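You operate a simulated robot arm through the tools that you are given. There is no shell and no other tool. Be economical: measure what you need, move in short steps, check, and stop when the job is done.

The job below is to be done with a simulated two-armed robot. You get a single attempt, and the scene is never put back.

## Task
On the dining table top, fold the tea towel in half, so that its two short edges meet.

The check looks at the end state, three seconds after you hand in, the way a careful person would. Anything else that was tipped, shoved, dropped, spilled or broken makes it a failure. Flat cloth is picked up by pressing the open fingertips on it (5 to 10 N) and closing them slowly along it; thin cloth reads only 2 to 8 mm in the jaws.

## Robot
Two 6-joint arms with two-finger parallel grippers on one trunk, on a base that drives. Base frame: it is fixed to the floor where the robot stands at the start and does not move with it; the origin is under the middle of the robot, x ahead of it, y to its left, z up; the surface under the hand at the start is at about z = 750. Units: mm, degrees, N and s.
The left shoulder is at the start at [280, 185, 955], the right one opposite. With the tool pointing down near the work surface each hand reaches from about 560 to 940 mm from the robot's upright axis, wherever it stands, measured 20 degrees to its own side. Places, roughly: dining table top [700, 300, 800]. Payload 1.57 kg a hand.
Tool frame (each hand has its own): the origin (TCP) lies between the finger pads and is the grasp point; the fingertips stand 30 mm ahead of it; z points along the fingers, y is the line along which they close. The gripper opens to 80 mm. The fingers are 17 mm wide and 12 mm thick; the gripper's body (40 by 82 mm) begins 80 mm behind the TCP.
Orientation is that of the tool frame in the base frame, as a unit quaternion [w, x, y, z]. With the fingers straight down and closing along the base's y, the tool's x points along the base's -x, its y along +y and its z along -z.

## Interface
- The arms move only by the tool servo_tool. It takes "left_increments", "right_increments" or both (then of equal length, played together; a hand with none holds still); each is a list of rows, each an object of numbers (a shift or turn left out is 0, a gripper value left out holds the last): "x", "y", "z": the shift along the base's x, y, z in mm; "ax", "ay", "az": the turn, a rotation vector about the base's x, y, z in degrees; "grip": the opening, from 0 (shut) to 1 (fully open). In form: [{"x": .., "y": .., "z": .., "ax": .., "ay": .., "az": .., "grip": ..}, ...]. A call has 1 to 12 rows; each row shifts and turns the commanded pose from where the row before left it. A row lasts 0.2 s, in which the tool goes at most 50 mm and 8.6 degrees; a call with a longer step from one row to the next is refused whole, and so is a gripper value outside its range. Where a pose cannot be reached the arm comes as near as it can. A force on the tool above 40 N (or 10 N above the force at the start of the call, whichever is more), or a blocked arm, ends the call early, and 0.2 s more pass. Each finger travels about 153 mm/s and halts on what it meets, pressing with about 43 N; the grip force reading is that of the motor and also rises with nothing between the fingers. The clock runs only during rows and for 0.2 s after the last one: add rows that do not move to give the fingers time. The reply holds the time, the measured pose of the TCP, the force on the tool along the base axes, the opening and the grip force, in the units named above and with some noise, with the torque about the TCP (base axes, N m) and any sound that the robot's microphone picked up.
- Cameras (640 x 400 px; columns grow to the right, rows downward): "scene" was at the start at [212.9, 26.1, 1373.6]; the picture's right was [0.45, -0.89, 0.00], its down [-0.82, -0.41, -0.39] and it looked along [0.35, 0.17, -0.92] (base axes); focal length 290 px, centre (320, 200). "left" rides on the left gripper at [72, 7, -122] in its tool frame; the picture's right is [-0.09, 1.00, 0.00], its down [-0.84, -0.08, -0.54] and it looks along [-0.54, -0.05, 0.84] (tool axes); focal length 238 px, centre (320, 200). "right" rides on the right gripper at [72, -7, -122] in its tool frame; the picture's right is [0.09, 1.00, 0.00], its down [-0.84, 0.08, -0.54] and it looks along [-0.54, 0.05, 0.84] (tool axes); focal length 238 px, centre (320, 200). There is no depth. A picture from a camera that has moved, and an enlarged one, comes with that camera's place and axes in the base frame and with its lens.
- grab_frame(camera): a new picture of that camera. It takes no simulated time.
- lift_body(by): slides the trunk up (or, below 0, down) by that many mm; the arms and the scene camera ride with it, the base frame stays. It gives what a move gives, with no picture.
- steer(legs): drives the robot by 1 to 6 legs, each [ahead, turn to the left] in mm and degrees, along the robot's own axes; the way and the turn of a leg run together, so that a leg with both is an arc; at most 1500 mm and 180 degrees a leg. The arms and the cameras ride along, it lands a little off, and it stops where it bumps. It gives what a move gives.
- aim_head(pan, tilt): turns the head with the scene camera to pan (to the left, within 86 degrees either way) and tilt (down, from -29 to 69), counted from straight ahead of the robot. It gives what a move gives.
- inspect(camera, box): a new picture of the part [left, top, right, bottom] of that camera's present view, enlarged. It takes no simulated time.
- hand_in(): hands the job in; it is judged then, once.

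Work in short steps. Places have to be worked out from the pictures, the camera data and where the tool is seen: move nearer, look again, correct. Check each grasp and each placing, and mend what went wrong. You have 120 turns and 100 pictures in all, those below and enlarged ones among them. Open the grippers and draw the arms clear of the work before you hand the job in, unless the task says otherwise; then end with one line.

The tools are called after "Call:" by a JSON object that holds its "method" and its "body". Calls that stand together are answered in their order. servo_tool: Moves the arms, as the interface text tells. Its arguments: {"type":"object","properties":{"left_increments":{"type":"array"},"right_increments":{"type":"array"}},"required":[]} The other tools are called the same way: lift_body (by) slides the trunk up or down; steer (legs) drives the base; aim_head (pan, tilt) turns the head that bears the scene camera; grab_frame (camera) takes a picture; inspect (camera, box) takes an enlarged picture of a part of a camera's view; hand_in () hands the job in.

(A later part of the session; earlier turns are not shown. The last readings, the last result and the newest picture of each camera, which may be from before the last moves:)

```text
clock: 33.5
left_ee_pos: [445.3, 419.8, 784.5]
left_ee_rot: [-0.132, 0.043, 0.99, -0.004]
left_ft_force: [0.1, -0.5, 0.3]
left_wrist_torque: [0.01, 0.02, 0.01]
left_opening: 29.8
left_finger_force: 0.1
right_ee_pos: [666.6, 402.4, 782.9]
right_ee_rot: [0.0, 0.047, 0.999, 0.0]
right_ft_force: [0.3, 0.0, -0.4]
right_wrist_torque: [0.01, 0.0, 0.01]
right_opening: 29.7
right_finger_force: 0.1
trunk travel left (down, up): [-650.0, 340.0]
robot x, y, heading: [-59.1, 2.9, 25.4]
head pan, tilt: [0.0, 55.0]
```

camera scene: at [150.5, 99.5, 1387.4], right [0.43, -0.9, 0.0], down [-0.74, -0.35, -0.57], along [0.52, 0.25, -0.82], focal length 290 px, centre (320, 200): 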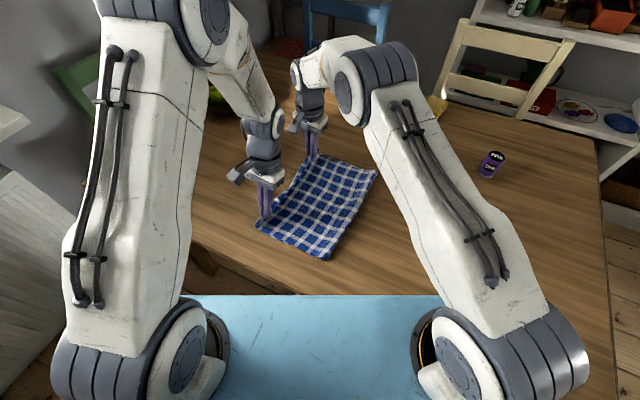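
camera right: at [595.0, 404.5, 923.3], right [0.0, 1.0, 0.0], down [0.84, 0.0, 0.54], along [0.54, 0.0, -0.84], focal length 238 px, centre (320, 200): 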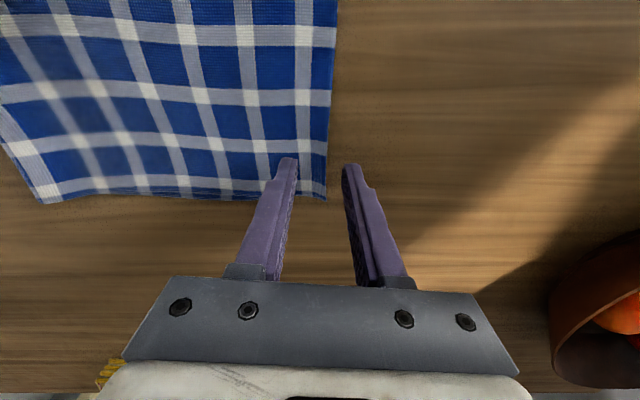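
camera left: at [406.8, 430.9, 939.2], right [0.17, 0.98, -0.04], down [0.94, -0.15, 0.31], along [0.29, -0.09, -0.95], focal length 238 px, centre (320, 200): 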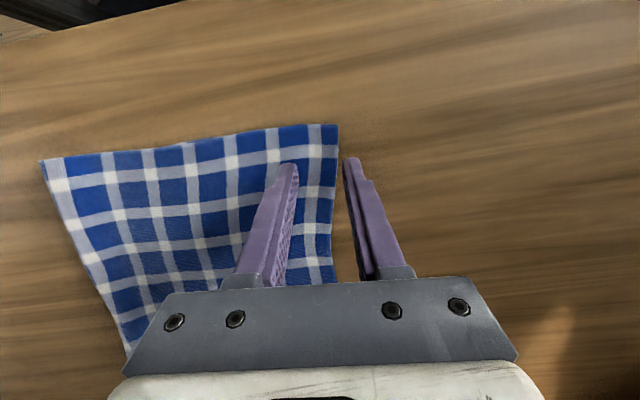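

Call:
{"method": "servo_tool", "body": {"left_increments": [{"z": -1.2}, {}], "right_increments": [{"z": -1.5}, {}]}}

```text
clock: 34.1
left_ee_pos: [443.9, 418.5, 783.5]
left_ee_rot: [-0.132, 0.043, 0.99, -0.004]
left_ft_force: [-0.2, -0.3, 0.2]
left_wrist_torque: [-0.03, -0.01, 0.02]
left_opening: 30.4
left_finger_force: 0.2
right_ee_pos: [666.4, 402.6, 781.1]
right_ee_rot: [0.001, 0.047, 0.999, -0.001]
right_ft_force: [-0.7, 0.0, 0.4]
right_wrist_torque: [-0.02, -0.03, -0.03]
right_opening: 30.5
right_finger_force: 0.4
trunk travel left (down, up): [-650.0, 340.0]
robot x, y, heading: [-61.5, 0.3, 25.7]
head pan, tilt: [0.0, 55.0]
```

No contact yet, so I'll go lower by another 1 mm.

Call:
{"method": "servo_tool", "body": {"left_increments": [{"z": -0.8}, {}], "right_increments": [{"z": -0.8}, {}]}}

```text
clock: 34.8
left_ee_pos: [444.9, 418.1, 782.9]
left_ee_rot: [-0.132, 0.043, 0.99, -0.004]
left_ft_force: [0.1, 0.1, -0.3]
left_wrist_torque: [0.02, -0.01, 0.0]
left_opening: 29.9
left_finger_force: 0.1
right_ee_pos: [666.1, 402.0, 781.7]
right_ee_rot: [0.001, 0.047, 0.999, 0.0]
right_ft_force: [0.0, -0.1, 3.1]
right_wrist_torque: [-0.06, -0.01, 0.0]
right_opening: 29.7
right_finger_force: 0.0
trunk travel left (down, up): [-650.0, 340.0]
robot x, y, heading: [-57.3, -3.6, 25.5]
head pan, tilt: [0.0, 55.0]
```

Call:
{"method": "servo_tool", "body": {"left_increments": [{"z": -0.8}, {}], "right_increments": [{"z": -0.4}, {}]}}

```text
clock: 35.4
left_ee_pos: [445.7, 419.1, 781.5]
left_ee_rot: [-0.131, 0.043, 0.99, -0.004]
left_ft_force: [-0.5, 1.1, 0.1]
left_wrist_torque: [0.0, 0.0, 0.0]
left_opening: 29.9
left_finger_force: 0.0
right_ee_pos: [665.9, 401.3, 780.3]
right_ee_rot: [0.001, 0.047, 0.999, 0.0]
right_ft_force: [0.4, 0.3, 6.0]
right_wrist_torque: [-0.1, 0.0, 0.01]
right_opening: 29.6
right_finger_force: 0.1
trunk travel left (down, up): [-650.0, 340.0]
robot x, y, heading: [-63.8, 3.5, 25.7]
head pan, tilt: [0.0, 55.0]
```

Right is pressing at 6 N. The left hand has still not touched, so I'll lower it a bit more.

Call:
{"method": "servo_tool", "body": {"left_increments": [{"z": -0.8}, {}]}}

```text
clock: 36.0
left_ee_pos: [443.5, 418.8, 781.7]
left_ee_rot: [-0.132, 0.042, 0.99, -0.003]
left_ft_force: [2.1, 0.3, 6.5]
left_wrist_torque: [-0.1, -0.04, 0.01]
left_opening: 29.2
left_finger_force: 0.0
right_ee_pos: [664.8, 400.8, 781.9]
right_ee_rot: [0.0, 0.047, 0.999, 0.0]
right_ft_force: [1.1, 1.2, 5.3]
right_wrist_torque: [-0.1, -0.02, 0.01]
right_opening: 29.4
right_finger_force: 0.1
trunk travel left (down, up): [-650.0, 340.0]
robot x, y, heading: [-60.1, 0.0, 25.4]
head pan, tilt: [0.0, 55.0]
```

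Both press with about 6 N on the inner finger, so I'll close both slowly.

Call:
{"method": "servo_tool", "body": {"left_increments": [{"grip": 0.34}, {"grip": 0.3}, {"grip": 0.26}, {"grip": 0.22}, {"grip": 0.18}, {"grip": 0.14}, {"grip": 0.1}, {"grip": 0.06}, {"grip": 0.03}, {"grip": 0}, {}, {"z": 1}], "right_increments": [{"grip": 0.34}, {"grip": 0.3}, {"grip": 0.26}, {"grip": 0.22}, {"grip": 0.18}, {"grip": 0.14}, {"grip": 0.1}, {"grip": 0.06}, {"grip": 0.03}, {"grip": 0}, {}, {"z": 1}]}}

Call:
{"method": "grab_frame", "body": {"camera": "left"}}

Call:
{"method": "grab_frame", "body": {"camera": "right"}}

```text
clock: 38.5
left_ee_pos: [442.7, 418.2, 782.2]
left_ee_rot: [-0.133, 0.043, 0.99, -0.003]
left_ft_force: [1.5, 1.1, 3.2]
left_wrist_torque: [-0.02, -0.04, 0.03]
left_opening: 1.7
left_finger_force: 23.5
right_ee_pos: [665.8, 400.8, 780.9]
right_ee_rot: [0.0, 0.047, 0.999, 0.0]
right_ft_force: [-0.8, -0.5, 0.7]
right_wrist_torque: [0.0, 0.0, -0.01]
right_opening: 1.7
right_finger_force: 23.4
trunk travel left (down, up): [-650.0, 340.0]
robot x, y, heading: [-57.7, 3.6, 25.4]
head pan, tilt: [0.0, 55.0]
```

```text
64 pictures are left
camera left: at [406.8, 430.3, 918.2], right [0.17, 0.98, -0.04], down [0.94, -0.15, 0.31], along [0.29, -0.09, -0.95], focal length 238 px, centre (320, 200)
```

left: 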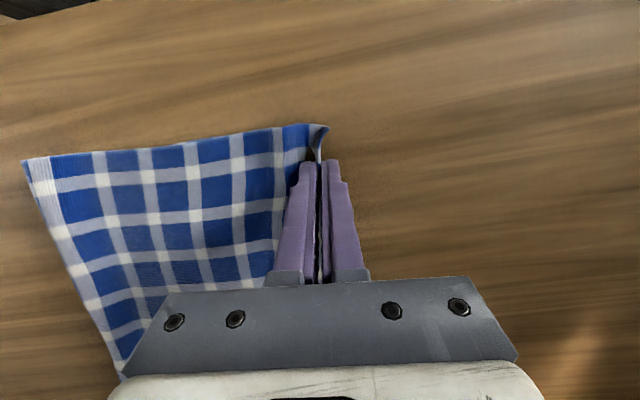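

```text
63 pictures are left
camera right: at [594.5, 401.4, 902.5], right [0.0, 1.0, 0.0], down [0.84, 0.0, 0.54], along [0.54, 0.0, -0.84], focal length 238 px, centre (320, 200)
```

right: 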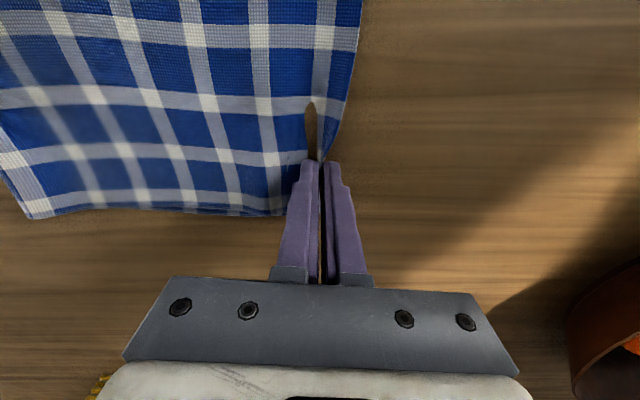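

Readings are 1.7 mm, thinner than before. I'll lift slowly and check that both hold.

Call:
{"method": "servo_tool", "body": {"left_increments": [{"y": -2, "z": 8}, {"y": -4, "z": 12}, {"y": -6, "z": 15}, {"y": -8, "z": 15}, {"y": -10, "z": 15}], "right_increments": [{"y": -2, "z": 8}, {"y": -4, "z": 12}, {"y": -6, "z": 15}, {"y": -8, "z": 15}, {"y": -10, "z": 15}]}}

Call:
{"method": "grab_frame", "body": {"camera": "left"}}

Call:
{"method": "grab_frame", "body": {"camera": "right"}}

```text
clock: 39.8
left_ee_pos: [443.6, 387.5, 848.2]
left_ee_rot: [-0.133, 0.042, 0.99, -0.003]
left_ft_force: [-0.1, -0.2, 0.8]
left_wrist_torque: [0.01, 0.05, 0.04]
left_opening: 1.9
left_finger_force: 24.2
right_ee_pos: [666.2, 372.0, 846.3]
right_ee_rot: [0.0, 0.048, 0.999, 0.0]
right_ft_force: [-0.1, 0.8, 0.2]
right_wrist_torque: [-0.02, 0.03, -0.02]
right_opening: 2.1
right_finger_force: 23.4
trunk travel left (down, up): [-650.0, 340.0]
robot x, y, heading: [-62.4, 1.1, 25.6]
head pan, tilt: [0.0, 55.0]
```

```text
62 pictures are left
camera left: at [407.5, 400.1, 983.7], right [0.17, 0.98, -0.04], down [0.94, -0.15, 0.31], along [0.29, -0.09, -0.95], focal length 238 px, centre (320, 200)
```

left: 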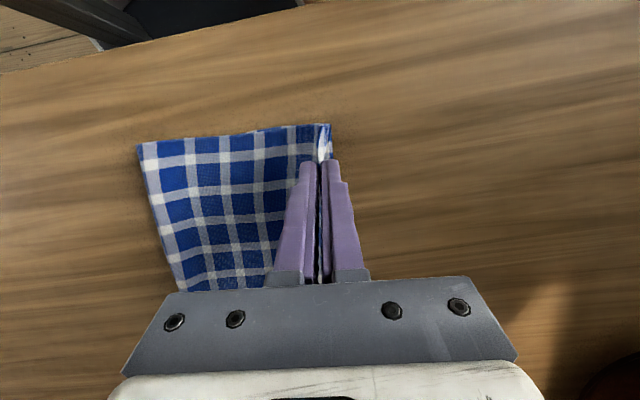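

```text
61 pictures are left
camera right: at [594.3, 371.8, 967.5], right [0.0, 1.0, 0.0], down [0.84, 0.0, 0.54], along [0.54, 0.0, -0.84], focal length 238 px, centre (320, 200)
```

right: 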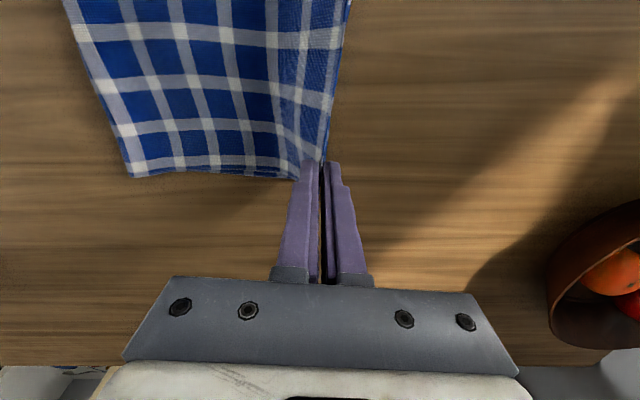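

Both hold. I'll carry the edge back past the fold in an arc so the crease peels flat.

Call:
{"method": "servo_tool", "body": {"left_increments": [{"y": -15, "z": 18}, {"y": -20, "z": 18}, {"y": -22, "z": 18}, {"y": -25, "z": 14}, {"y": -25, "z": 10}, {"y": -25, "z": 5}, {"y": -25}, {"y": -25}, {"y": -25}, {"y": -25, "z": -5}], "right_increments": [{"y": -15, "z": 18}, {"y": -20, "z": 18}, {"y": -22, "z": 18}, {"y": -25, "z": 14}, {"y": -25, "z": 10}, {"y": -25, "z": 5}, {"y": -25}, {"y": -25}, {"y": -25}, {"y": -25, "z": -5}]}}

Call:
{"method": "grab_frame", "body": {"camera": "left"}}

Call:
{"method": "grab_frame", "body": {"camera": "right"}}

Call:
{"method": "grab_frame", "body": {"camera": "scene"}}

```text
clock: 42.0
left_ee_pos: [444.1, 156.1, 925.9]
left_ee_rot: [-0.132, 0.043, 0.99, -0.003]
left_ft_force: [-0.4, -0.4, 0.2]
left_wrist_torque: [-0.01, 0.0, 0.02]
left_opening: 1.8
left_finger_force: 23.8
right_ee_pos: [665.3, 138.0, 925.4]
right_ee_rot: [0.0, 0.047, 0.999, -0.001]
right_ft_force: [0.4, 0.3, 0.6]
right_wrist_torque: [0.0, -0.03, -0.03]
right_opening: 1.9
right_finger_force: 23.3
trunk travel left (down, up): [-650.0, 340.0]
robot x, y, heading: [-60.9, 1.5, 25.4]
head pan, tilt: [0.0, 55.0]
```

```text
60 pictures are left
camera left: at [407.5, 168.3, 1061.1], right [0.17, 0.98, -0.04], down [0.94, -0.15, 0.31], along [0.3, -0.09, -0.95], focal length 238 px, centre (320, 200)
```

left: 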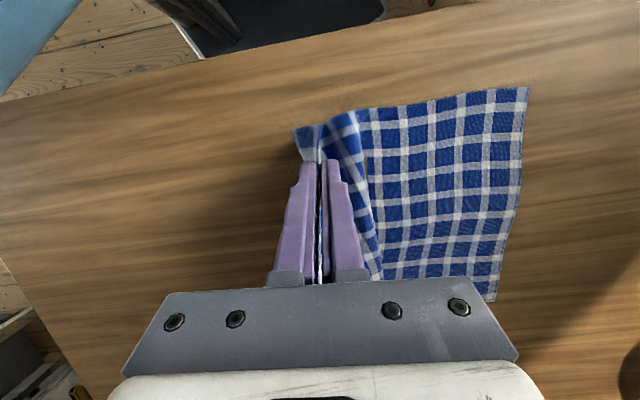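

```text
59 pictures are left
camera right: at [594.9, 138.8, 1045.7], right [0.0, 1.0, 0.0], down [0.84, 0.0, 0.54], along [0.54, 0.0, -0.84], focal length 238 px, centre (320, 200)
```

right: 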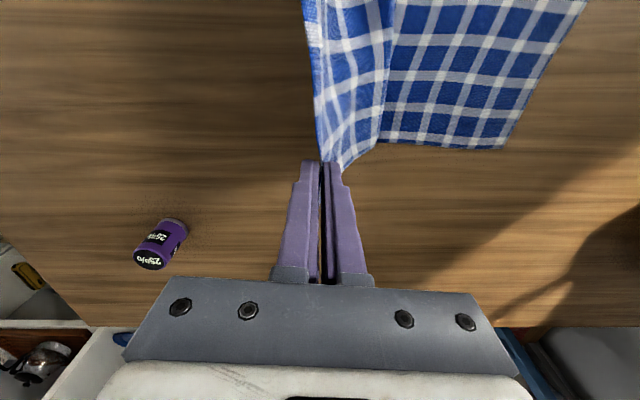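

```text
58 pictures are left
camera scene: at [150.6, 100.0, 1387.3], right [0.43, -0.9, 0.0], down [-0.74, -0.35, -0.57], along [0.52, 0.25, -0.82], focal length 290 px, centre (320, 200)
```

scene: 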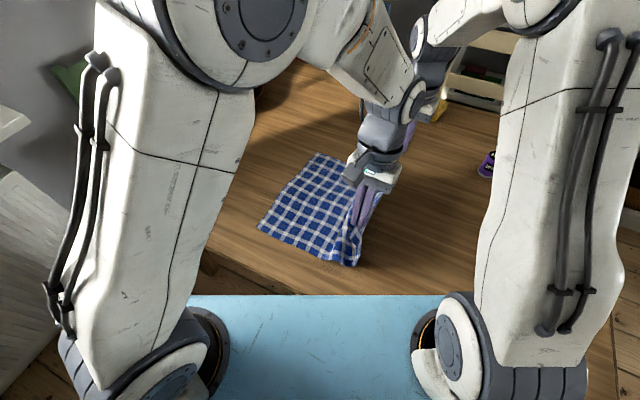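

The lower layer's left edge is at about y=375 (x=667) and y=389 (x=444). Allowing for the 28–36 mm of cloth in each pinch, I'll bring the hands to y≈347 (right) and y≈353 (left), ending 20 mm above the table.

Call:
{"method": "servo_tool", "body": {"left_increments": [{"y": 20}, {"y": 20}, {"y": 20, "z": -4}, {"y": 20, "z": -7}, {"y": 20, "z": -10}, {"y": 20, "z": -13}, {"y": 18, "z": -15}, {"y": 17, "z": -17}, {"y": 14, "z": -18}, {"y": 12, "z": -18}, {"y": 10, "z": -12}, {"y": 6, "z": -8}], "right_increments": [{"y": 21}, {"y": 21}, {"y": 21, "z": -4}, {"y": 21, "z": -7}, {"y": 21, "z": -10}, {"y": 21, "z": -13}, {"y": 20, "z": -15}, {"y": 18, "z": -17}, {"y": 15, "z": -18}, {"y": 13, "z": -18}, {"y": 11, "z": -12}, {"y": 6, "z": -8}]}}

Call:
{"method": "grab_frame", "body": {"camera": "left"}}

Call:
{"method": "grab_frame", "body": {"camera": "right"}}

```text
clock: 44.5
left_ee_pos: [445.3, 352.3, 805.3]
left_ee_rot: [-0.133, 0.042, 0.99, -0.004]
left_ft_force: [-0.3, 0.2, -0.1]
left_wrist_torque: [-0.01, -0.01, 0.0]
left_opening: 1.8
left_finger_force: 23.1
right_ee_pos: [666.9, 350.0, 803.0]
right_ee_rot: [0.0, 0.048, 0.999, 0.001]
right_ft_force: [-0.3, -0.7, 0.0]
right_wrist_torque: [0.04, 0.01, 0.0]
right_opening: 1.9
right_finger_force: 23.5
trunk travel left (down, up): [-650.0, 340.0]
robot x, y, heading: [-58.3, -0.4, 25.3]
head pan, tilt: [0.0, 55.0]
```

```text
57 pictures are left
camera left: at [408.0, 365.1, 940.4], right [0.17, 0.98, -0.04], down [0.94, -0.15, 0.31], along [0.29, -0.09, -0.95], focal length 238 px, centre (320, 200)
```

left: 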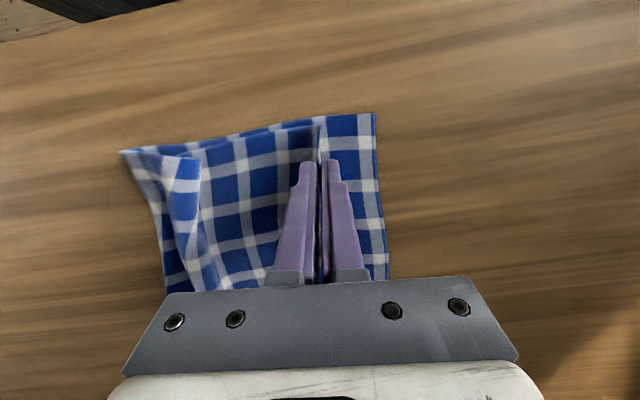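

```text
56 pictures are left
camera right: at [595.4, 349.6, 924.3], right [0.0, 1.0, 0.0], down [0.84, 0.0, 0.54], along [0.54, 0.0, -0.84], focal length 238 px, centre (320, 200)
```

right: 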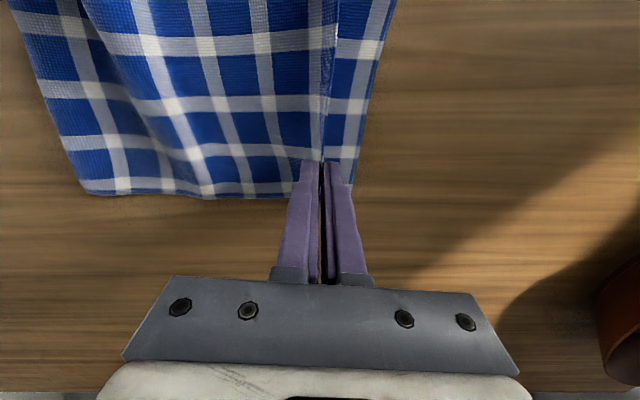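

The lower edge is clearly visible at y≈375 (right) and y≈392 (left). I'll make small corrections, lower and release.

Call:
{"method": "servo_tool", "body": {"left_increments": [{"y": 3, "z": -9}, {"z": -7}, {"z": -3}, {}, {"grip": 0.05}, {"grip": 0.1}, {"grip": 0.15}, {"grip": 0.2}, {}, {"z": 6}, {"z": 12}, {"z": 20}], "right_increments": [{"y": -2, "z": -9}, {"z": -7}, {"z": -3}, {}, {"grip": 0.05}, {"grip": 0.1}, {"grip": 0.15}, {"grip": 0.2}, {}, {"z": 6}, {"z": 12}, {"z": 20}]}}

Call:
{"method": "servo_tool", "body": {"left_increments": [{"z": 25}, {"z": 30}], "right_increments": [{"z": 25}, {"z": 30}]}}

Call:
{"method": "grab_frame", "body": {"camera": "left"}}

Call:
{"method": "inspect", "body": {"camera": "right", "box": [90, 0, 400, 190]}}

Call:
{"method": "inspect", "body": {"camera": "scene", "box": [220, 120, 420, 270]}}

```text
clock: 47.1
left_ee_pos: [443.4, 356.4, 822.3]
left_ee_rot: [-0.133, 0.042, 0.99, -0.004]
left_ft_force: [-0.5, -0.5, 0.6]
left_wrist_torque: [0.0, 0.0, -0.03]
left_opening: 16.2
left_finger_force: 0.0
right_ee_pos: [666.3, 346.3, 823.4]
right_ee_rot: [0.0, 0.047, 0.999, 0.0]
right_ft_force: [0.5, 0.2, 0.4]
right_wrist_torque: [0.02, 0.02, -0.01]
right_opening: 16.1
right_finger_force: 0.1
trunk travel left (down, up): [-650.0, 340.0]
robot x, y, heading: [-60.9, 0.5, 25.3]
head pan, tilt: [0.0, 55.0]
```

```text
clock: 47.8
left_ee_pos: [443.5, 355.9, 879.2]
left_ee_rot: [-0.133, 0.042, 0.99, -0.004]
left_ft_force: [-0.1, -0.2, -1.1]
left_wrist_torque: [0.02, 0.02, 0.0]
left_opening: 15.7
left_finger_force: 0.0
right_ee_pos: [666.1, 346.0, 877.7]
right_ee_rot: [0.0, 0.048, 0.999, 0.0]
right_ft_force: [0.4, 0.1, -0.7]
right_wrist_torque: [-0.01, 0.04, -0.01]
right_opening: 16.3
right_finger_force: 0.1
trunk travel left (down, up): [-650.0, 340.0]
robot x, y, heading: [-63.0, 1.3, 25.6]
head pan, tilt: [0.0, 55.0]
```

```text
55 pictures are left
camera left: at [407.7, 368.3, 1014.4], right [0.17, 0.98, -0.04], down [0.94, -0.15, 0.31], along [0.29, -0.09, -0.95], focal length 238 px, centre (320, 200)
```

left: 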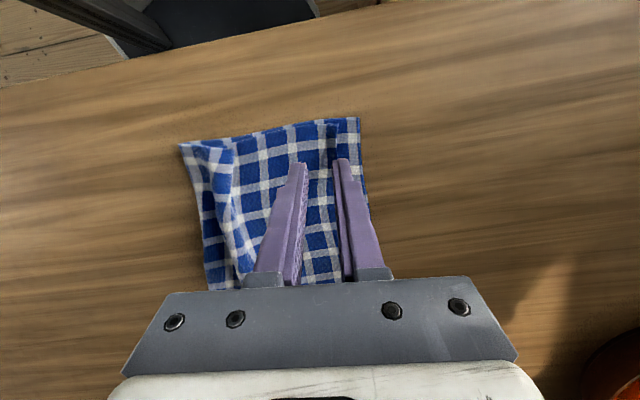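

```text
2.06 times, centred on (245, 95) of right
camera zoom: at [594.1, 346.7, 998.4], right [0.0, 1.0, 0.0], down [0.84, 0.0, 0.54], along [0.54, 0.0, -0.84], focal length 492 px, centre (475, 417)
```

zoom: 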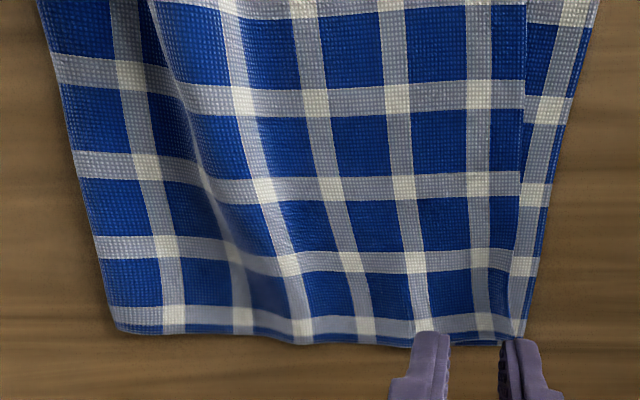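

```text
2.67 times, centred on (320, 195) of scene
camera zoom: at [151.0, 99.9, 1387.2], right [0.43, -0.9, 0.0], down [-0.74, -0.35, -0.57], along [0.52, 0.25, -0.82], focal length 774 px, centre (320, 213)
```

zoom: 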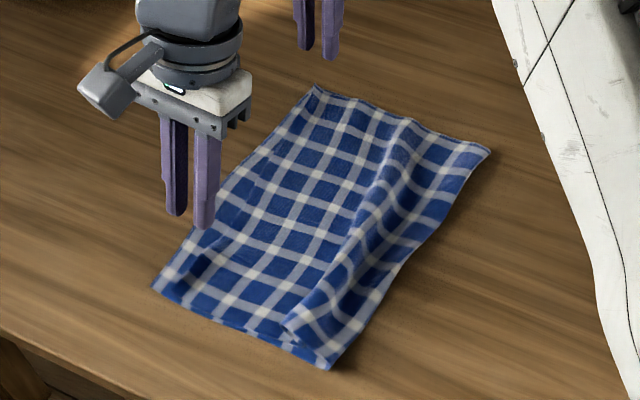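

The edges now nearly meet, with the top about 7 mm short at the far side and perhaps 15 mm mid-way. However, slack has gathered into a wave beside the fold, mostly on the near half. I'll turn both grippers 90° so their open fingers span x, and use them as light plows to push the wave out into the fold. First I rise and turn.

Call:
{"method": "servo_tool", "body": {"left_increments": [{"z": 20, "ay": -7.5, "grip": 1}, {"z": 10, "ay": -7.5}, {"az": -8}, {"az": -8}, {"az": -8}, {"az": -8}, {"az": -8}, {"az": -8}, {"az": -8}, {"az": -8}, {"az": -8}, {"az": -8}], "right_increments": [{"z": 20, "grip": 1}, {"z": 10}, {"az": -8}, {"az": -8}, {"az": -8}, {"az": -8}, {"az": -8}, {"az": -8}, {"az": -8}, {"az": -8}, {"az": -8}, {"az": -8}]}}

Call:
{"method": "grab_frame", "body": {"camera": "left"}}

Call:
{"method": "grab_frame", "body": {"camera": "right"}}

Call:
{"method": "grab_frame", "body": {"camera": "scene"}}

```text
clock: 50.4
left_ee_pos: [444.7, 357.5, 907.8]
left_ee_rot: [-0.001, 0.675, 0.738, 0.003]
left_ft_force: [-0.8, 0.0, 0.2]
left_wrist_torque: [-0.01, -0.01, -0.01]
left_opening: 80.1
left_finger_force: 0.0
right_ee_pos: [667.2, 346.8, 906.8]
right_ee_rot: [0.0, 0.678, 0.735, 0.0]
right_ft_force: [-0.3, 0.1, 0.1]
right_wrist_torque: [-0.04, 0.01, 0.0]
right_opening: 79.8
right_finger_force: 0.0
trunk travel left (down, up): [-650.0, 340.0]
robot x, y, heading: [-58.5, 2.9, 25.5]
head pan, tilt: [0.0, 55.0]
```

```text
52 pictures are left
camera left: at [444.3, 428.2, 1029.8], right [1.0, -0.01, 0.0], down [-0.01, -0.84, 0.54], along [0.0, -0.54, -0.84], focal length 238 px, centre (320, 200)
```

left: 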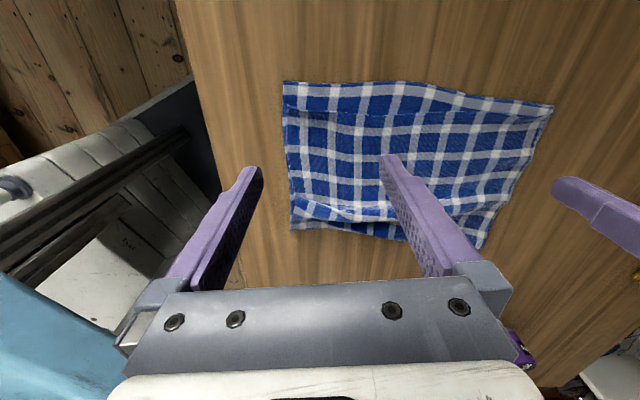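

```text
51 pictures are left
camera right: at [654.3, 418.1, 1027.9], right [0.99, 0.17, 0.0], down [0.14, -0.83, 0.54], along [0.09, -0.54, -0.84], focal length 238 px, centre (320, 200)
```

right: 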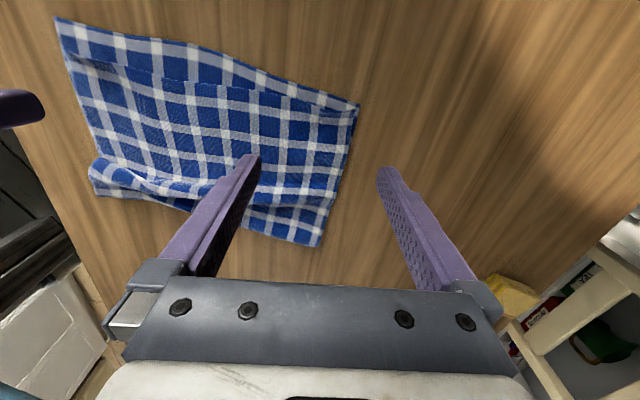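

```text
50 pictures are left
camera scene: at [150.7, 99.8, 1387.3], right [0.43, -0.9, 0.0], down [-0.74, -0.35, -0.57], along [0.52, 0.25, -0.82], focal length 290 px, centre (320, 200)
```

scene: 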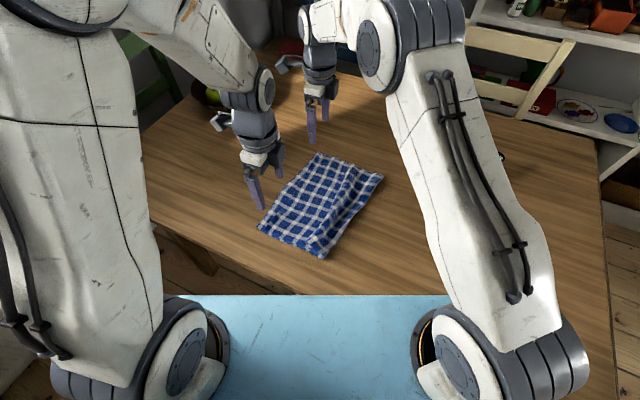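

Call:
{"method": "inspect", "body": {"camera": "left", "box": [270, 70, 570, 260]}}

Call:
{"method": "inspect", "body": {"camera": "right", "box": [40, 10, 380, 260]}}

```text
2.11 times, centred on (420, 165) of left
camera zoom: at [444.3, 428.2, 1029.8], right [1.0, -0.01, 0.0], down [-0.01, -0.84, 0.54], along [0.0, -0.54, -0.84], focal length 502 px, centre (110, 274)
```

zoom: 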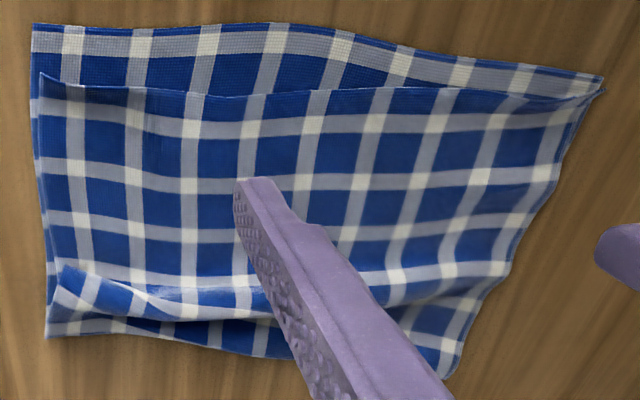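

```text
1.60 times, centred on (210, 135) of right
camera zoom: at [654.3, 418.1, 1027.9], right [0.99, 0.17, 0.0], down [0.14, -0.83, 0.54], along [0.09, -0.54, -0.84], focal length 381 px, centre (496, 304)
```

zoom: 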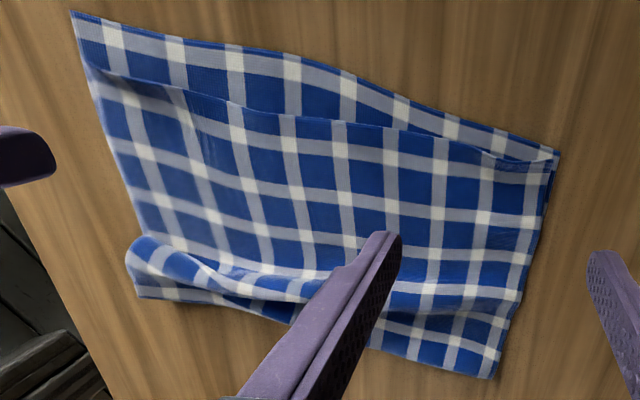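

Zoomed views: at the near side and middle the top edge (y≈364–368) is 20–30 mm short of the lower edge (y≈396), while the far corner matches. I'll re-pinch only the top layer at its edge, with fingers closing along x, at x≈435 (left) and x≈600 (right), and pull it out. First I lower and look.

Call:
{"method": "servo_tool", "body": {"left_increments": [{"x": -5, "y": 2, "z": -20, "grip": 0.35}, {"x": -5, "y": 2, "z": -25}, {"z": -25}, {"z": -25}, {}], "right_increments": [{"x": -22, "y": 3, "z": -20, "grip": 0.35}, {"x": -22, "y": 4, "z": -25}, {"x": -23, "y": 4, "z": -25}, {"z": -25}, {}]}}

Call:
{"method": "grab_frame", "body": {"camera": "left"}}

Call:
{"method": "grab_frame", "body": {"camera": "right"}}

```text
clock: 51.5
left_ee_pos: [434.8, 362.4, 815.5]
left_ee_rot: [0.0, 0.675, 0.738, 0.003]
left_ft_force: [0.7, 0.6, -0.1]
left_wrist_torque: [0.02, -0.01, -0.04]
left_opening: 28.1
left_finger_force: 0.1
right_ee_pos: [600.2, 358.4, 812.6]
right_ee_rot: [0.0, 0.679, 0.734, 0.0]
right_ft_force: [-0.5, -0.1, -0.5]
right_wrist_torque: [0.01, -0.02, 0.0]
right_opening: 28.1
right_finger_force: 0.0
trunk travel left (down, up): [-650.0, 340.0]
robot x, y, heading: [-60.7, 0.8, 25.2]
head pan, tilt: [0.0, 55.0]
```

```text
47 pictures are left
camera left: at [434.2, 433.5, 936.2], right [1.0, 0.0, 0.0], down [0.0, -0.84, 0.54], along [0.0, -0.54, -0.84], focal length 238 px, centre (320, 200)
```

left: 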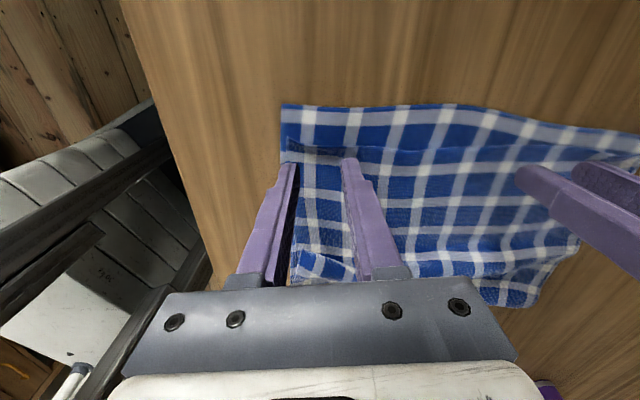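

```text
46 pictures are left
camera right: at [588.7, 430.2, 933.0], right [0.99, 0.17, 0.0], down [0.14, -0.83, 0.54], along [0.09, -0.53, -0.84], focal length 238 px, centre (320, 200)
```

right: 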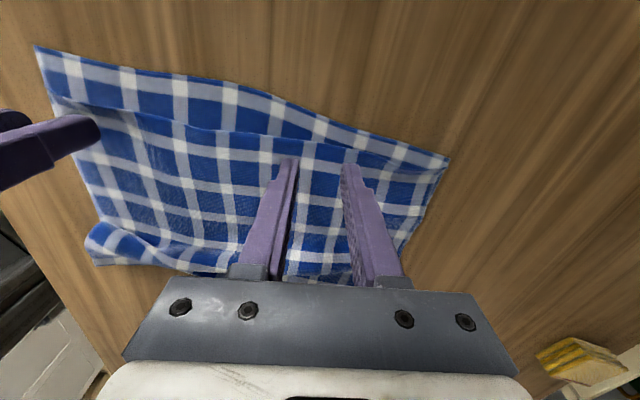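

The fingertips sit just inside the top layer's edge. I'll shift the left 12 mm inward and lower both to contact.

Call:
{"method": "servo_tool", "body": {"left_increments": [{"x": 12, "z": -12}, {"z": -10}, {"z": -6}, {"z": -2}, {}], "right_increments": [{"y": 2, "z": -12}, {"z": -10}, {"z": -4}, {"z": -1}, {}]}}

```text
clock: 52.8
left_ee_pos: [446.5, 361.5, 783.0]
left_ee_rot: [0.0, 0.675, 0.738, 0.003]
left_ft_force: [-0.1, 0.3, 0.7]
left_wrist_torque: [-0.01, 0.01, 0.0]
left_opening: 28.1
left_finger_force: 0.1
right_ee_pos: [599.9, 357.9, 784.4]
right_ee_rot: [0.001, 0.679, 0.735, 0.0]
right_ft_force: [-0.6, -0.8, -0.2]
right_wrist_torque: [0.0, 0.01, 0.01]
right_opening: 28.0
right_finger_force: 0.0
trunk travel left (down, up): [-650.0, 340.0]
robot x, y, heading: [-60.3, 3.0, 25.2]
head pan, tilt: [0.0, 55.0]
```

Call:
{"method": "servo_tool", "body": {"left_increments": [{"z": -1}, {}, {"z": -0.7}, {}], "right_increments": [{"z": -1}, {}, {"z": -0.7}, {}]}}

```text
clock: 53.8
left_ee_pos: [447.7, 360.0, 782.7]
left_ee_rot: [0.0, 0.675, 0.738, 0.003]
left_ft_force: [-1.7, -1.6, 10.3]
left_wrist_torque: [-0.04, 0.21, 0.04]
left_opening: 28.2
left_finger_force: 0.2
right_ee_pos: [598.5, 357.6, 783.0]
right_ee_rot: [-0.001, 0.678, 0.735, -0.001]
right_ft_force: [0.8, 0.2, -1.0]
right_wrist_torque: [-0.02, 0.02, 0.02]
right_opening: 28.2
right_finger_force: 0.0
trunk travel left (down, up): [-650.0, 340.0]
robot x, y, heading: [-61.6, 2.6, 25.3]
head pan, tilt: [0.0, 55.0]
```

Left is pressing at 10 N; right needs a little more.

Call:
{"method": "servo_tool", "body": {"right_increments": [{"z": -0.8}, {}, {"z": -0.5}, {}]}}

```text
clock: 54.8
left_ee_pos: [447.0, 360.2, 782.4]
left_ee_rot: [0.001, 0.675, 0.737, 0.002]
left_ft_force: [-0.2, -0.6, 13.0]
left_wrist_torque: [0.03, 0.21, 0.06]
left_opening: 28.1
left_finger_force: 0.1
right_ee_pos: [599.6, 359.2, 782.1]
right_ee_rot: [0.001, 0.679, 0.734, 0.0]
right_ft_force: [-0.1, -1.5, 4.4]
right_wrist_torque: [-0.03, 0.03, -0.01]
right_opening: 28.4
right_finger_force: 0.1
trunk travel left (down, up): [-650.0, 340.0]
robot x, y, heading: [-58.5, 1.0, 25.3]
head pan, tilt: [0.0, 55.0]
```

Contact is good, so I'll ease the left 0.4 mm and close both slowly.

Call:
{"method": "servo_tool", "body": {"left_increments": [{"z": 0.4, "grip": 0.32}, {"grip": 0.28}, {"grip": 0.24}, {"grip": 0.2}, {"grip": 0.16}, {"grip": 0.12}, {"grip": 0.08}, {"grip": 0.04}, {"grip": 0}, {}, {"z": 1}, {"z": 4}], "right_increments": [{"z": -0.2, "grip": 0.32}, {"grip": 0.28}, {"grip": 0.24}, {"grip": 0.2}, {"grip": 0.16}, {"grip": 0.12}, {"grip": 0.08}, {"grip": 0.04}, {"grip": 0}, {}, {"z": 1}, {"z": 4}]}}

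Call:
{"method": "servo_tool", "body": {"left_increments": [{"z": 8}, {"z": 8}], "right_increments": [{"z": 8}, {"z": 8}]}}

Call:
{"method": "grab_frame", "body": {"camera": "left"}}

Call:
{"method": "grab_frame", "body": {"camera": "right"}}

```text
clock: 57.4
left_ee_pos: [446.5, 360.6, 786.6]
left_ee_rot: [-0.001, 0.675, 0.738, 0.002]
left_ft_force: [0.1, -0.1, -0.6]
left_wrist_torque: [-0.04, 0.01, -0.02]
left_opening: 1.7
left_finger_force: 23.5
right_ee_pos: [600.2, 358.9, 785.2]
right_ee_rot: [0.001, 0.678, 0.735, -0.001]
right_ft_force: [-0.1, 0.1, 0.1]
right_wrist_torque: [0.0, 0.01, 0.03]
right_opening: 0.2
right_finger_force: 21.6
trunk travel left (down, up): [-650.0, 340.0]
robot x, y, heading: [-61.9, 3.6, 25.3]
head pan, tilt: [0.0, 55.0]
```

```text
clock: 58.0
left_ee_pos: [447.0, 358.2, 803.9]
left_ee_rot: [0.0, 0.675, 0.738, 0.003]
left_ft_force: [0.5, -0.2, -0.2]
left_wrist_torque: [0.01, 0.0, -0.05]
left_opening: 1.6
left_finger_force: 23.8
right_ee_pos: [599.4, 359.0, 802.4]
right_ee_rot: [0.0, 0.678, 0.735, -0.001]
right_ft_force: [0.2, 0.1, -0.7]
right_wrist_torque: [-0.03, 0.02, -0.03]
right_opening: 0.1
right_finger_force: 21.6
trunk travel left (down, up): [-650.0, 340.0]
robot x, y, heading: [-57.9, 1.1, 25.4]
head pan, tilt: [0.0, 55.0]
```

```text
45 pictures are left
camera left: at [446.2, 431.0, 924.6], right [1.0, 0.0, 0.0], down [0.0, -0.84, 0.54], along [0.0, -0.54, -0.84], focal length 238 px, centre (320, 200)
```

left: 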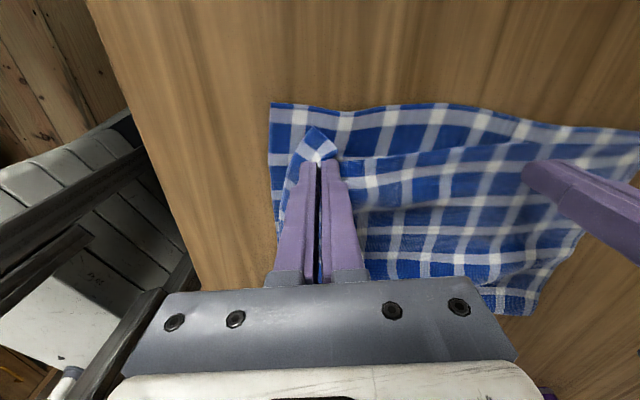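

```text
44 pictures are left
camera right: at [587.7, 430.5, 922.8], right [0.99, 0.17, 0.0], down [0.14, -0.83, 0.54], along [0.09, -0.53, -0.84], focal length 238 px, centre (320, 200)
```

right: 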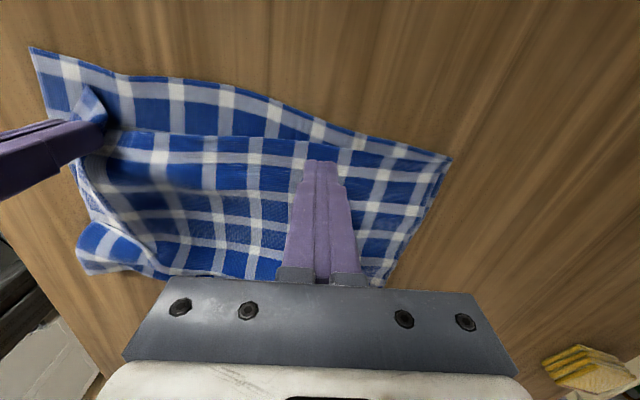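

The left hand holds only the top layer and the right slipped off. I'll pull the left out 28 mm in +y low over the table, and raise the right clear.

Call:
{"method": "servo_tool", "body": {"left_increments": [{"y": 5}, {"y": 6}, {"y": 6}, {"y": 6, "z": -4}, {"y": 6, "z": -6}], "right_increments": [{"z": 10}, {"z": 15}, {"z": 10}, {}, {}]}}

Call:
{"method": "grab_frame", "body": {"camera": "left"}}

Call:
{"method": "grab_frame", "body": {"camera": "right"}}

```text
clock: 59.1
left_ee_pos: [447.2, 389.4, 792.5]
left_ee_rot: [-0.001, 0.675, 0.738, 0.002]
left_ft_force: [-0.3, -0.2, -0.2]
left_wrist_torque: [0.01, 0.03, -0.03]
left_opening: 1.8
left_finger_force: 23.3
right_ee_pos: [599.1, 359.7, 839.0]
right_ee_rot: [0.001, 0.678, 0.735, 0.0]
right_ft_force: [0.6, -1.1, 0.4]
right_wrist_torque: [-0.02, 0.04, 0.02]
right_opening: 0.0
right_finger_force: 21.2
trunk travel left (down, up): [-650.0, 340.0]
robot x, y, heading: [-59.4, -1.4, 25.4]
head pan, tilt: [0.0, 55.0]
```

```text
43 pictures are left
camera left: at [446.4, 461.0, 914.7], right [1.0, 0.0, 0.0], down [0.0, -0.84, 0.54], along [0.0, -0.54, -0.84], focal length 238 px, centre (320, 200)
```

left: 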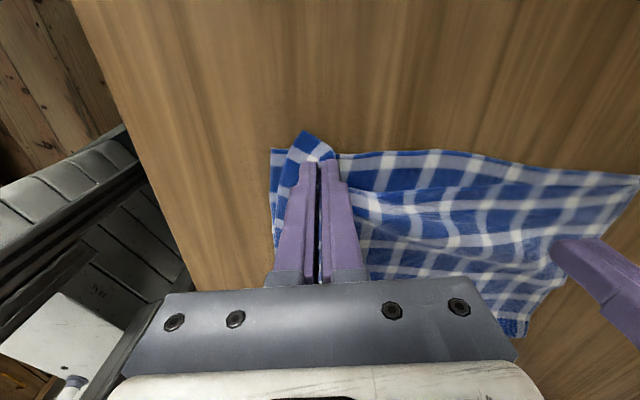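

```text
42 pictures are left
camera right: at [587.0, 430.5, 958.4], right [0.99, 0.17, 0.0], down [0.14, -0.83, 0.54], along [0.09, -0.53, -0.84], focal length 238 px, centre (320, 200)
```

right: 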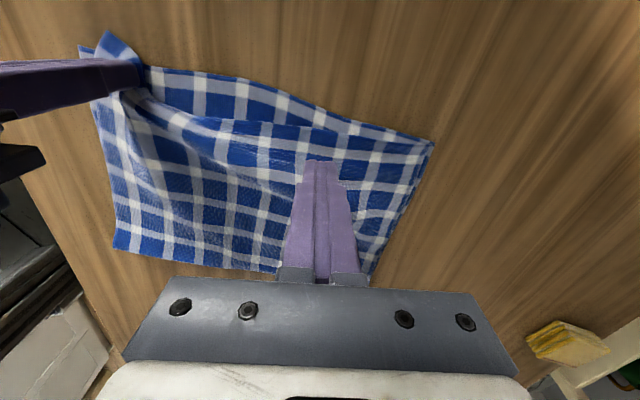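

The near side is pulled out and the wave has gone there. Now the right hand re-pinches the top edge near the middle (x≈572, edge y≈372), pressing a bit harder.

Call:
{"method": "servo_tool", "body": {"right_increments": [{"x": -14, "y": 3, "grip": 0.35}, {"x": -13, "y": 3}, {"z": -20}, {"z": -18}, {"z": -12}, {"z": -5}, {"z": -2}, {}]}}

Call:
{"method": "grab_frame", "body": {"camera": "right"}}

```text
clock: 61.0
left_ee_pos: [446.7, 389.4, 793.6]
left_ee_rot: [0.0, 0.675, 0.738, 0.003]
left_ft_force: [-0.3, -0.1, 0.0]
left_wrist_torque: [-0.01, 0.01, -0.01]
left_opening: 1.5
left_finger_force: 23.3
right_ee_pos: [571.5, 363.6, 782.5]
right_ee_rot: [0.001, 0.678, 0.735, 0.001]
right_ft_force: [-0.9, -1.0, 12.2]
right_wrist_torque: [-0.05, -0.05, -0.02]
right_opening: 27.9
right_finger_force: 0.0
trunk travel left (down, up): [-650.0, 340.0]
robot x, y, heading: [-59.4, -0.4, 25.5]
head pan, tilt: [0.0, 55.0]
```

```text
41 pictures are left
camera right: at [560.1, 436.7, 903.1], right [0.99, 0.17, 0.0], down [0.14, -0.83, 0.54], along [0.09, -0.53, -0.84], focal length 238 px, centre (320, 200)
```

right: 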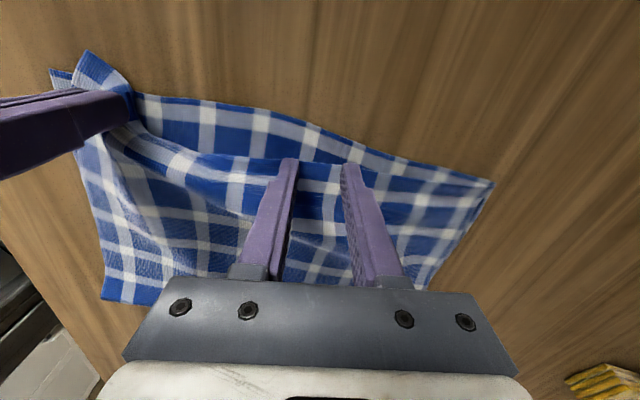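

Pressing 12 N right on the edge of the top layer, so I'll close slowly and lift a little.

Call:
{"method": "servo_tool", "body": {"right_increments": [{"grip": 0.31}, {"grip": 0.27}, {"grip": 0.23}, {"grip": 0.19}, {"grip": 0.15}, {"grip": 0.11}, {"grip": 0.07}, {"grip": 0.03}, {"grip": 0}, {}, {"z": 3}, {"z": 6}]}}

Call:
{"method": "grab_frame", "body": {"camera": "right"}}

```text
clock: 63.5
left_ee_pos: [447.8, 388.6, 792.2]
left_ee_rot: [0.001, 0.675, 0.738, 0.002]
left_ft_force: [0.5, 0.2, 0.1]
left_wrist_torque: [-0.02, -0.01, -0.01]
left_opening: 1.7
left_finger_force: 23.3
right_ee_pos: [571.8, 363.9, 788.1]
right_ee_rot: [0.0, 0.678, 0.735, -0.003]
right_ft_force: [0.2, -0.2, 0.1]
right_wrist_torque: [-0.03, -0.04, -0.01]
right_opening: 0.0
right_finger_force: 21.1
trunk travel left (down, up): [-650.0, 340.0]
robot x, y, heading: [-61.5, 0.9, 25.5]
head pan, tilt: [0.0, 55.0]
```

```text
40 pictures are left
camera right: at [559.4, 435.9, 908.2], right [0.99, 0.17, 0.0], down [0.15, -0.83, 0.55], along [0.09, -0.54, -0.84], focal length 238 px, centre (320, 200)
```

right: 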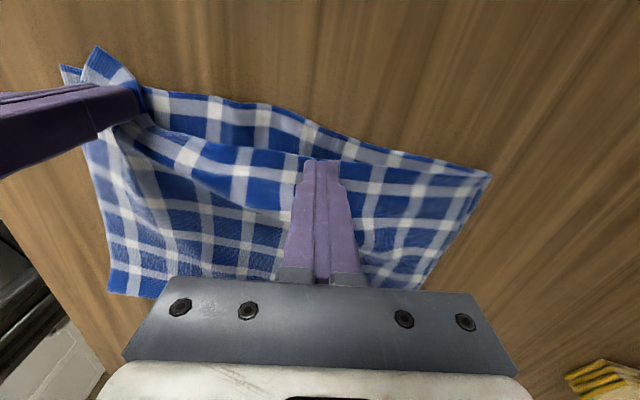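

The right missed again because the cloth there has no slack along x. I'll set the left down and release, then raise both and look at the state.

Call:
{"method": "servo_tool", "body": {"left_increments": [{"z": -6}, {"z": -2}, {"grip": 0.05}, {"grip": 0.1}, {"grip": 0.15}, {"grip": 0.2}, {}, {"z": 6}, {"z": 15}, {"z": 30}, {"z": 30}, {"z": 30}], "right_increments": [{"z": 5}, {"z": 10}, {"z": 15}, {"z": 20}, {"z": 20}, {"z": 20}, {"z": 10}, {}, {}, {}, {}, {}]}}

Call:
{"method": "inspect", "body": {"camera": "left", "box": [260, 60, 600, 270]}}

Call:
{"method": "inspect", "body": {"camera": "right", "box": [40, 10, 460, 280]}}

```text
clock: 66.2
left_ee_pos: [446.2, 388.2, 895.5]
left_ee_rot: [0.0, 0.675, 0.738, 0.003]
left_ft_force: [0.5, -0.1, -0.4]
left_wrist_torque: [0.01, -0.04, 0.01]
left_opening: 16.2
left_finger_force: 0.1
right_ee_pos: [572.2, 366.4, 888.8]
right_ee_rot: [0.0, 0.678, 0.735, 0.0]
right_ft_force: [0.6, -0.1, 0.2]
right_wrist_torque: [-0.01, -0.01, 0.03]
right_opening: 0.0
right_finger_force: 21.4
trunk travel left (down, up): [-650.0, 340.0]
robot x, y, heading: [-64.0, 2.6, 25.9]
head pan, tilt: [0.0, 55.0]
```

```text
1.88 times, centred on (430, 165) of left
camera zoom: at [445.5, 459.7, 1017.9], right [1.0, 0.0, 0.0], down [0.0, -0.84, 0.54], along [0.0, -0.54, -0.84], focal length 449 px, centre (113, 266)
```

zoom: 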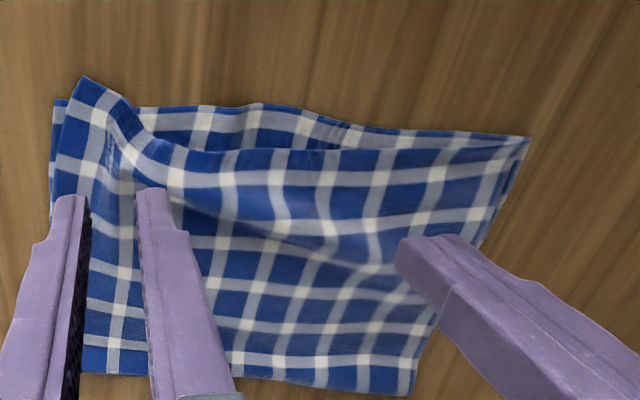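

```text
1.48 times, centred on (250, 145) of right
camera zoom: at [560.3, 437.7, 1010.6], right [0.99, 0.17, 0.0], down [0.14, -0.83, 0.54], along [0.09, -0.53, -0.84], focal length 353 px, centre (424, 282)
```

zoom: 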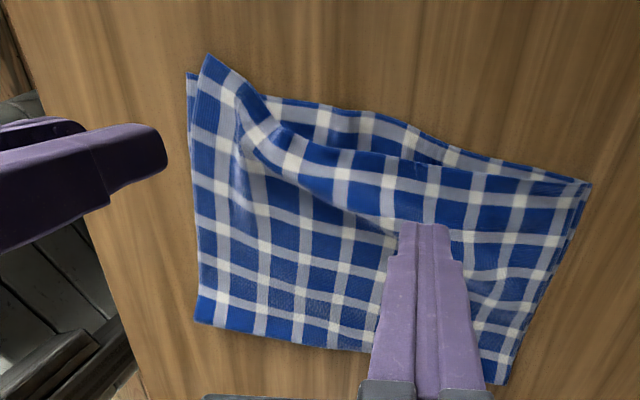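

The near corner now overhangs about 10–15 mm while the middle is about 22 mm short, with loose cloth in between. The left hand will pinch the edge at x≈525, where there is slack, and pull it out; the right moves aside.

Call:
{"method": "servo_tool", "body": {"right_increments": [{"x": 20, "z": 10}, {"x": 25, "z": 10}, {"x": 25, "y": -10}, {"x": 25, "y": -10}, {}, {}, {}, {}], "left_increments": [{}, {"x": 20, "y": -6, "grip": 0.4}, {"x": 20, "y": -6}, {"x": 20, "y": -6}, {"x": 18, "y": -5, "z": -25}, {"z": -25}, {"z": -25}, {"z": -15}]}}

Call:
{"method": "grab_frame", "body": {"camera": "left"}}

```text
clock: 68.0
left_ee_pos: [523.9, 365.9, 807.6]
left_ee_rot: [0.0, 0.675, 0.738, 0.003]
left_ft_force: [0.0, 0.4, -0.2]
left_wrist_torque: [-0.02, 0.02, 0.01]
left_opening: 32.2
left_finger_force: 0.0
right_ee_pos: [667.1, 345.2, 910.9]
right_ee_rot: [0.001, 0.679, 0.735, 0.0]
right_ft_force: [0.1, -0.1, 0.3]
right_wrist_torque: [0.0, 0.03, 0.02]
right_opening: 0.0
right_finger_force: 20.9
trunk travel left (down, up): [-650.0, 340.0]
robot x, y, heading: [-60.3, -0.3, 25.4]
head pan, tilt: [0.0, 55.0]
```

```text
37 pictures are left
camera left: at [523.2, 438.4, 929.0], right [1.0, 0.0, 0.0], down [0.0, -0.84, 0.54], along [0.0, -0.54, -0.84], focal length 238 px, centre (320, 200)
```

left: 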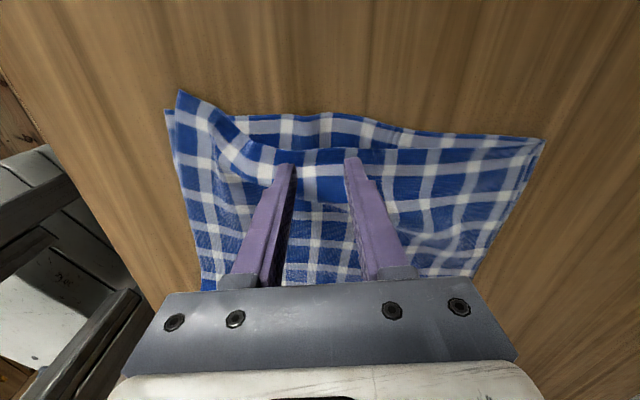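

The fingers straddle the loose edge portion, so I'll lower to contact.

Call:
{"method": "servo_tool", "body": {"left_increments": [{"z": -12}, {"z": -8}, {"z": -3}, {"z": -1.5}, {}]}}

```text
clock: 69.2
left_ee_pos: [525.2, 366.8, 782.2]
left_ee_rot: [0.0, 0.676, 0.737, 0.003]
left_ft_force: [-1.5, 0.7, 10.2]
left_wrist_torque: [0.01, 0.1, 0.02]
left_opening: 31.9
left_finger_force: 0.0
right_ee_pos: [666.9, 347.3, 912.0]
right_ee_rot: [0.0, 0.678, 0.735, -0.001]
right_ft_force: [0.1, -0.3, -0.1]
right_wrist_torque: [-0.01, 0.0, 0.02]
right_opening: 0.1
right_finger_force: 21.9
trunk travel left (down, up): [-650.0, 340.0]
robot x, y, heading: [-62.2, -0.5, 25.5]
head pan, tilt: [0.0, 55.0]
```

Call:
{"method": "servo_tool", "body": {"left_increments": [{"grip": 0.36}, {"grip": 0.32}, {"grip": 0.28}, {"grip": 0.23}, {"grip": 0.18}, {"grip": 0.13}, {"grip": 0.08}, {"grip": 0.04}, {"grip": 0}, {}, {"z": 3}, {"z": 8}]}}

Call:
{"method": "grab_frame", "body": {"camera": "left"}}

```text
clock: 71.8
left_ee_pos: [523.5, 366.8, 791.0]
left_ee_rot: [0.0, 0.675, 0.738, 0.002]
left_ft_force: [0.3, -0.7, 0.5]
left_wrist_torque: [-0.01, -0.03, 0.02]
left_opening: 2.2
left_finger_force: 23.7
right_ee_pos: [666.8, 346.0, 909.4]
right_ee_rot: [0.001, 0.679, 0.735, -0.001]
right_ft_force: [0.2, 0.4, -0.2]
right_wrist_torque: [-0.01, -0.01, -0.02]
right_opening: 0.1
right_finger_force: 21.3
trunk travel left (down, up): [-650.0, 340.0]
robot x, y, heading: [-59.4, 0.8, 25.3]
head pan, tilt: [0.0, 55.0]
```

```text
36 pictures are left
camera left: at [523.7, 437.9, 912.6], right [1.0, 0.0, 0.0], down [0.0, -0.84, 0.54], along [0.0, -0.54, -0.84], focal length 238 px, centre (320, 200)
```

left: 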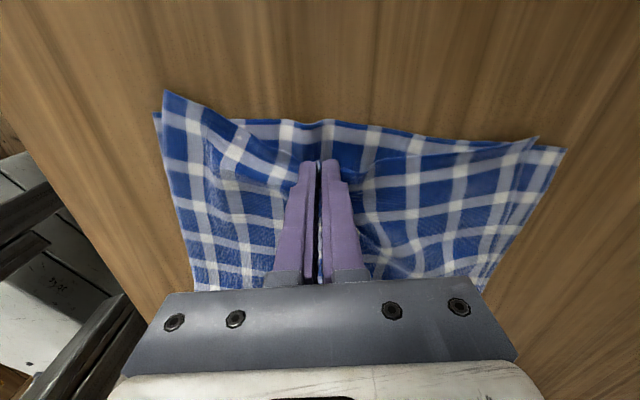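

Held at 2.2 mm. I'll raise it a bit, pull +22 mm in y, and look before setting it down.

Call:
{"method": "servo_tool", "body": {"left_increments": [{"z": 12}, {"y": 6, "z": 10}, {"y": 6}, {"y": 6}, {"y": 5}]}}

Call:
{"method": "grab_frame", "body": {"camera": "left"}}

```text
clock: 73.0
left_ee_pos: [524.1, 388.7, 813.7]
left_ee_rot: [0.0, 0.675, 0.737, 0.002]
left_ft_force: [-0.2, 0.6, -0.1]
left_wrist_torque: [0.01, 0.0, 0.03]
left_opening: 2.3
left_finger_force: 23.6
right_ee_pos: [667.8, 346.2, 911.5]
right_ee_rot: [0.001, 0.679, 0.734, 0.0]
right_ft_force: [0.0, 0.5, -1.0]
right_wrist_torque: [-0.03, -0.03, 0.0]
right_opening: 0.2
right_finger_force: 21.5
trunk travel left (down, up): [-650.0, 340.0]
robot x, y, heading: [-61.0, 3.0, 25.6]
head pan, tilt: [0.0, 55.0]
```

```text
35 pictures are left
camera left: at [524.1, 461.3, 935.7], right [1.0, 0.0, 0.0], down [0.0, -0.84, 0.54], along [0.0, -0.54, -0.84], focal length 238 px, centre (320, 200)
```

left: 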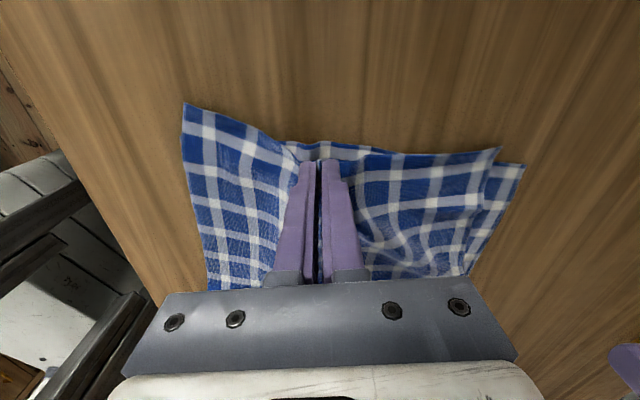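

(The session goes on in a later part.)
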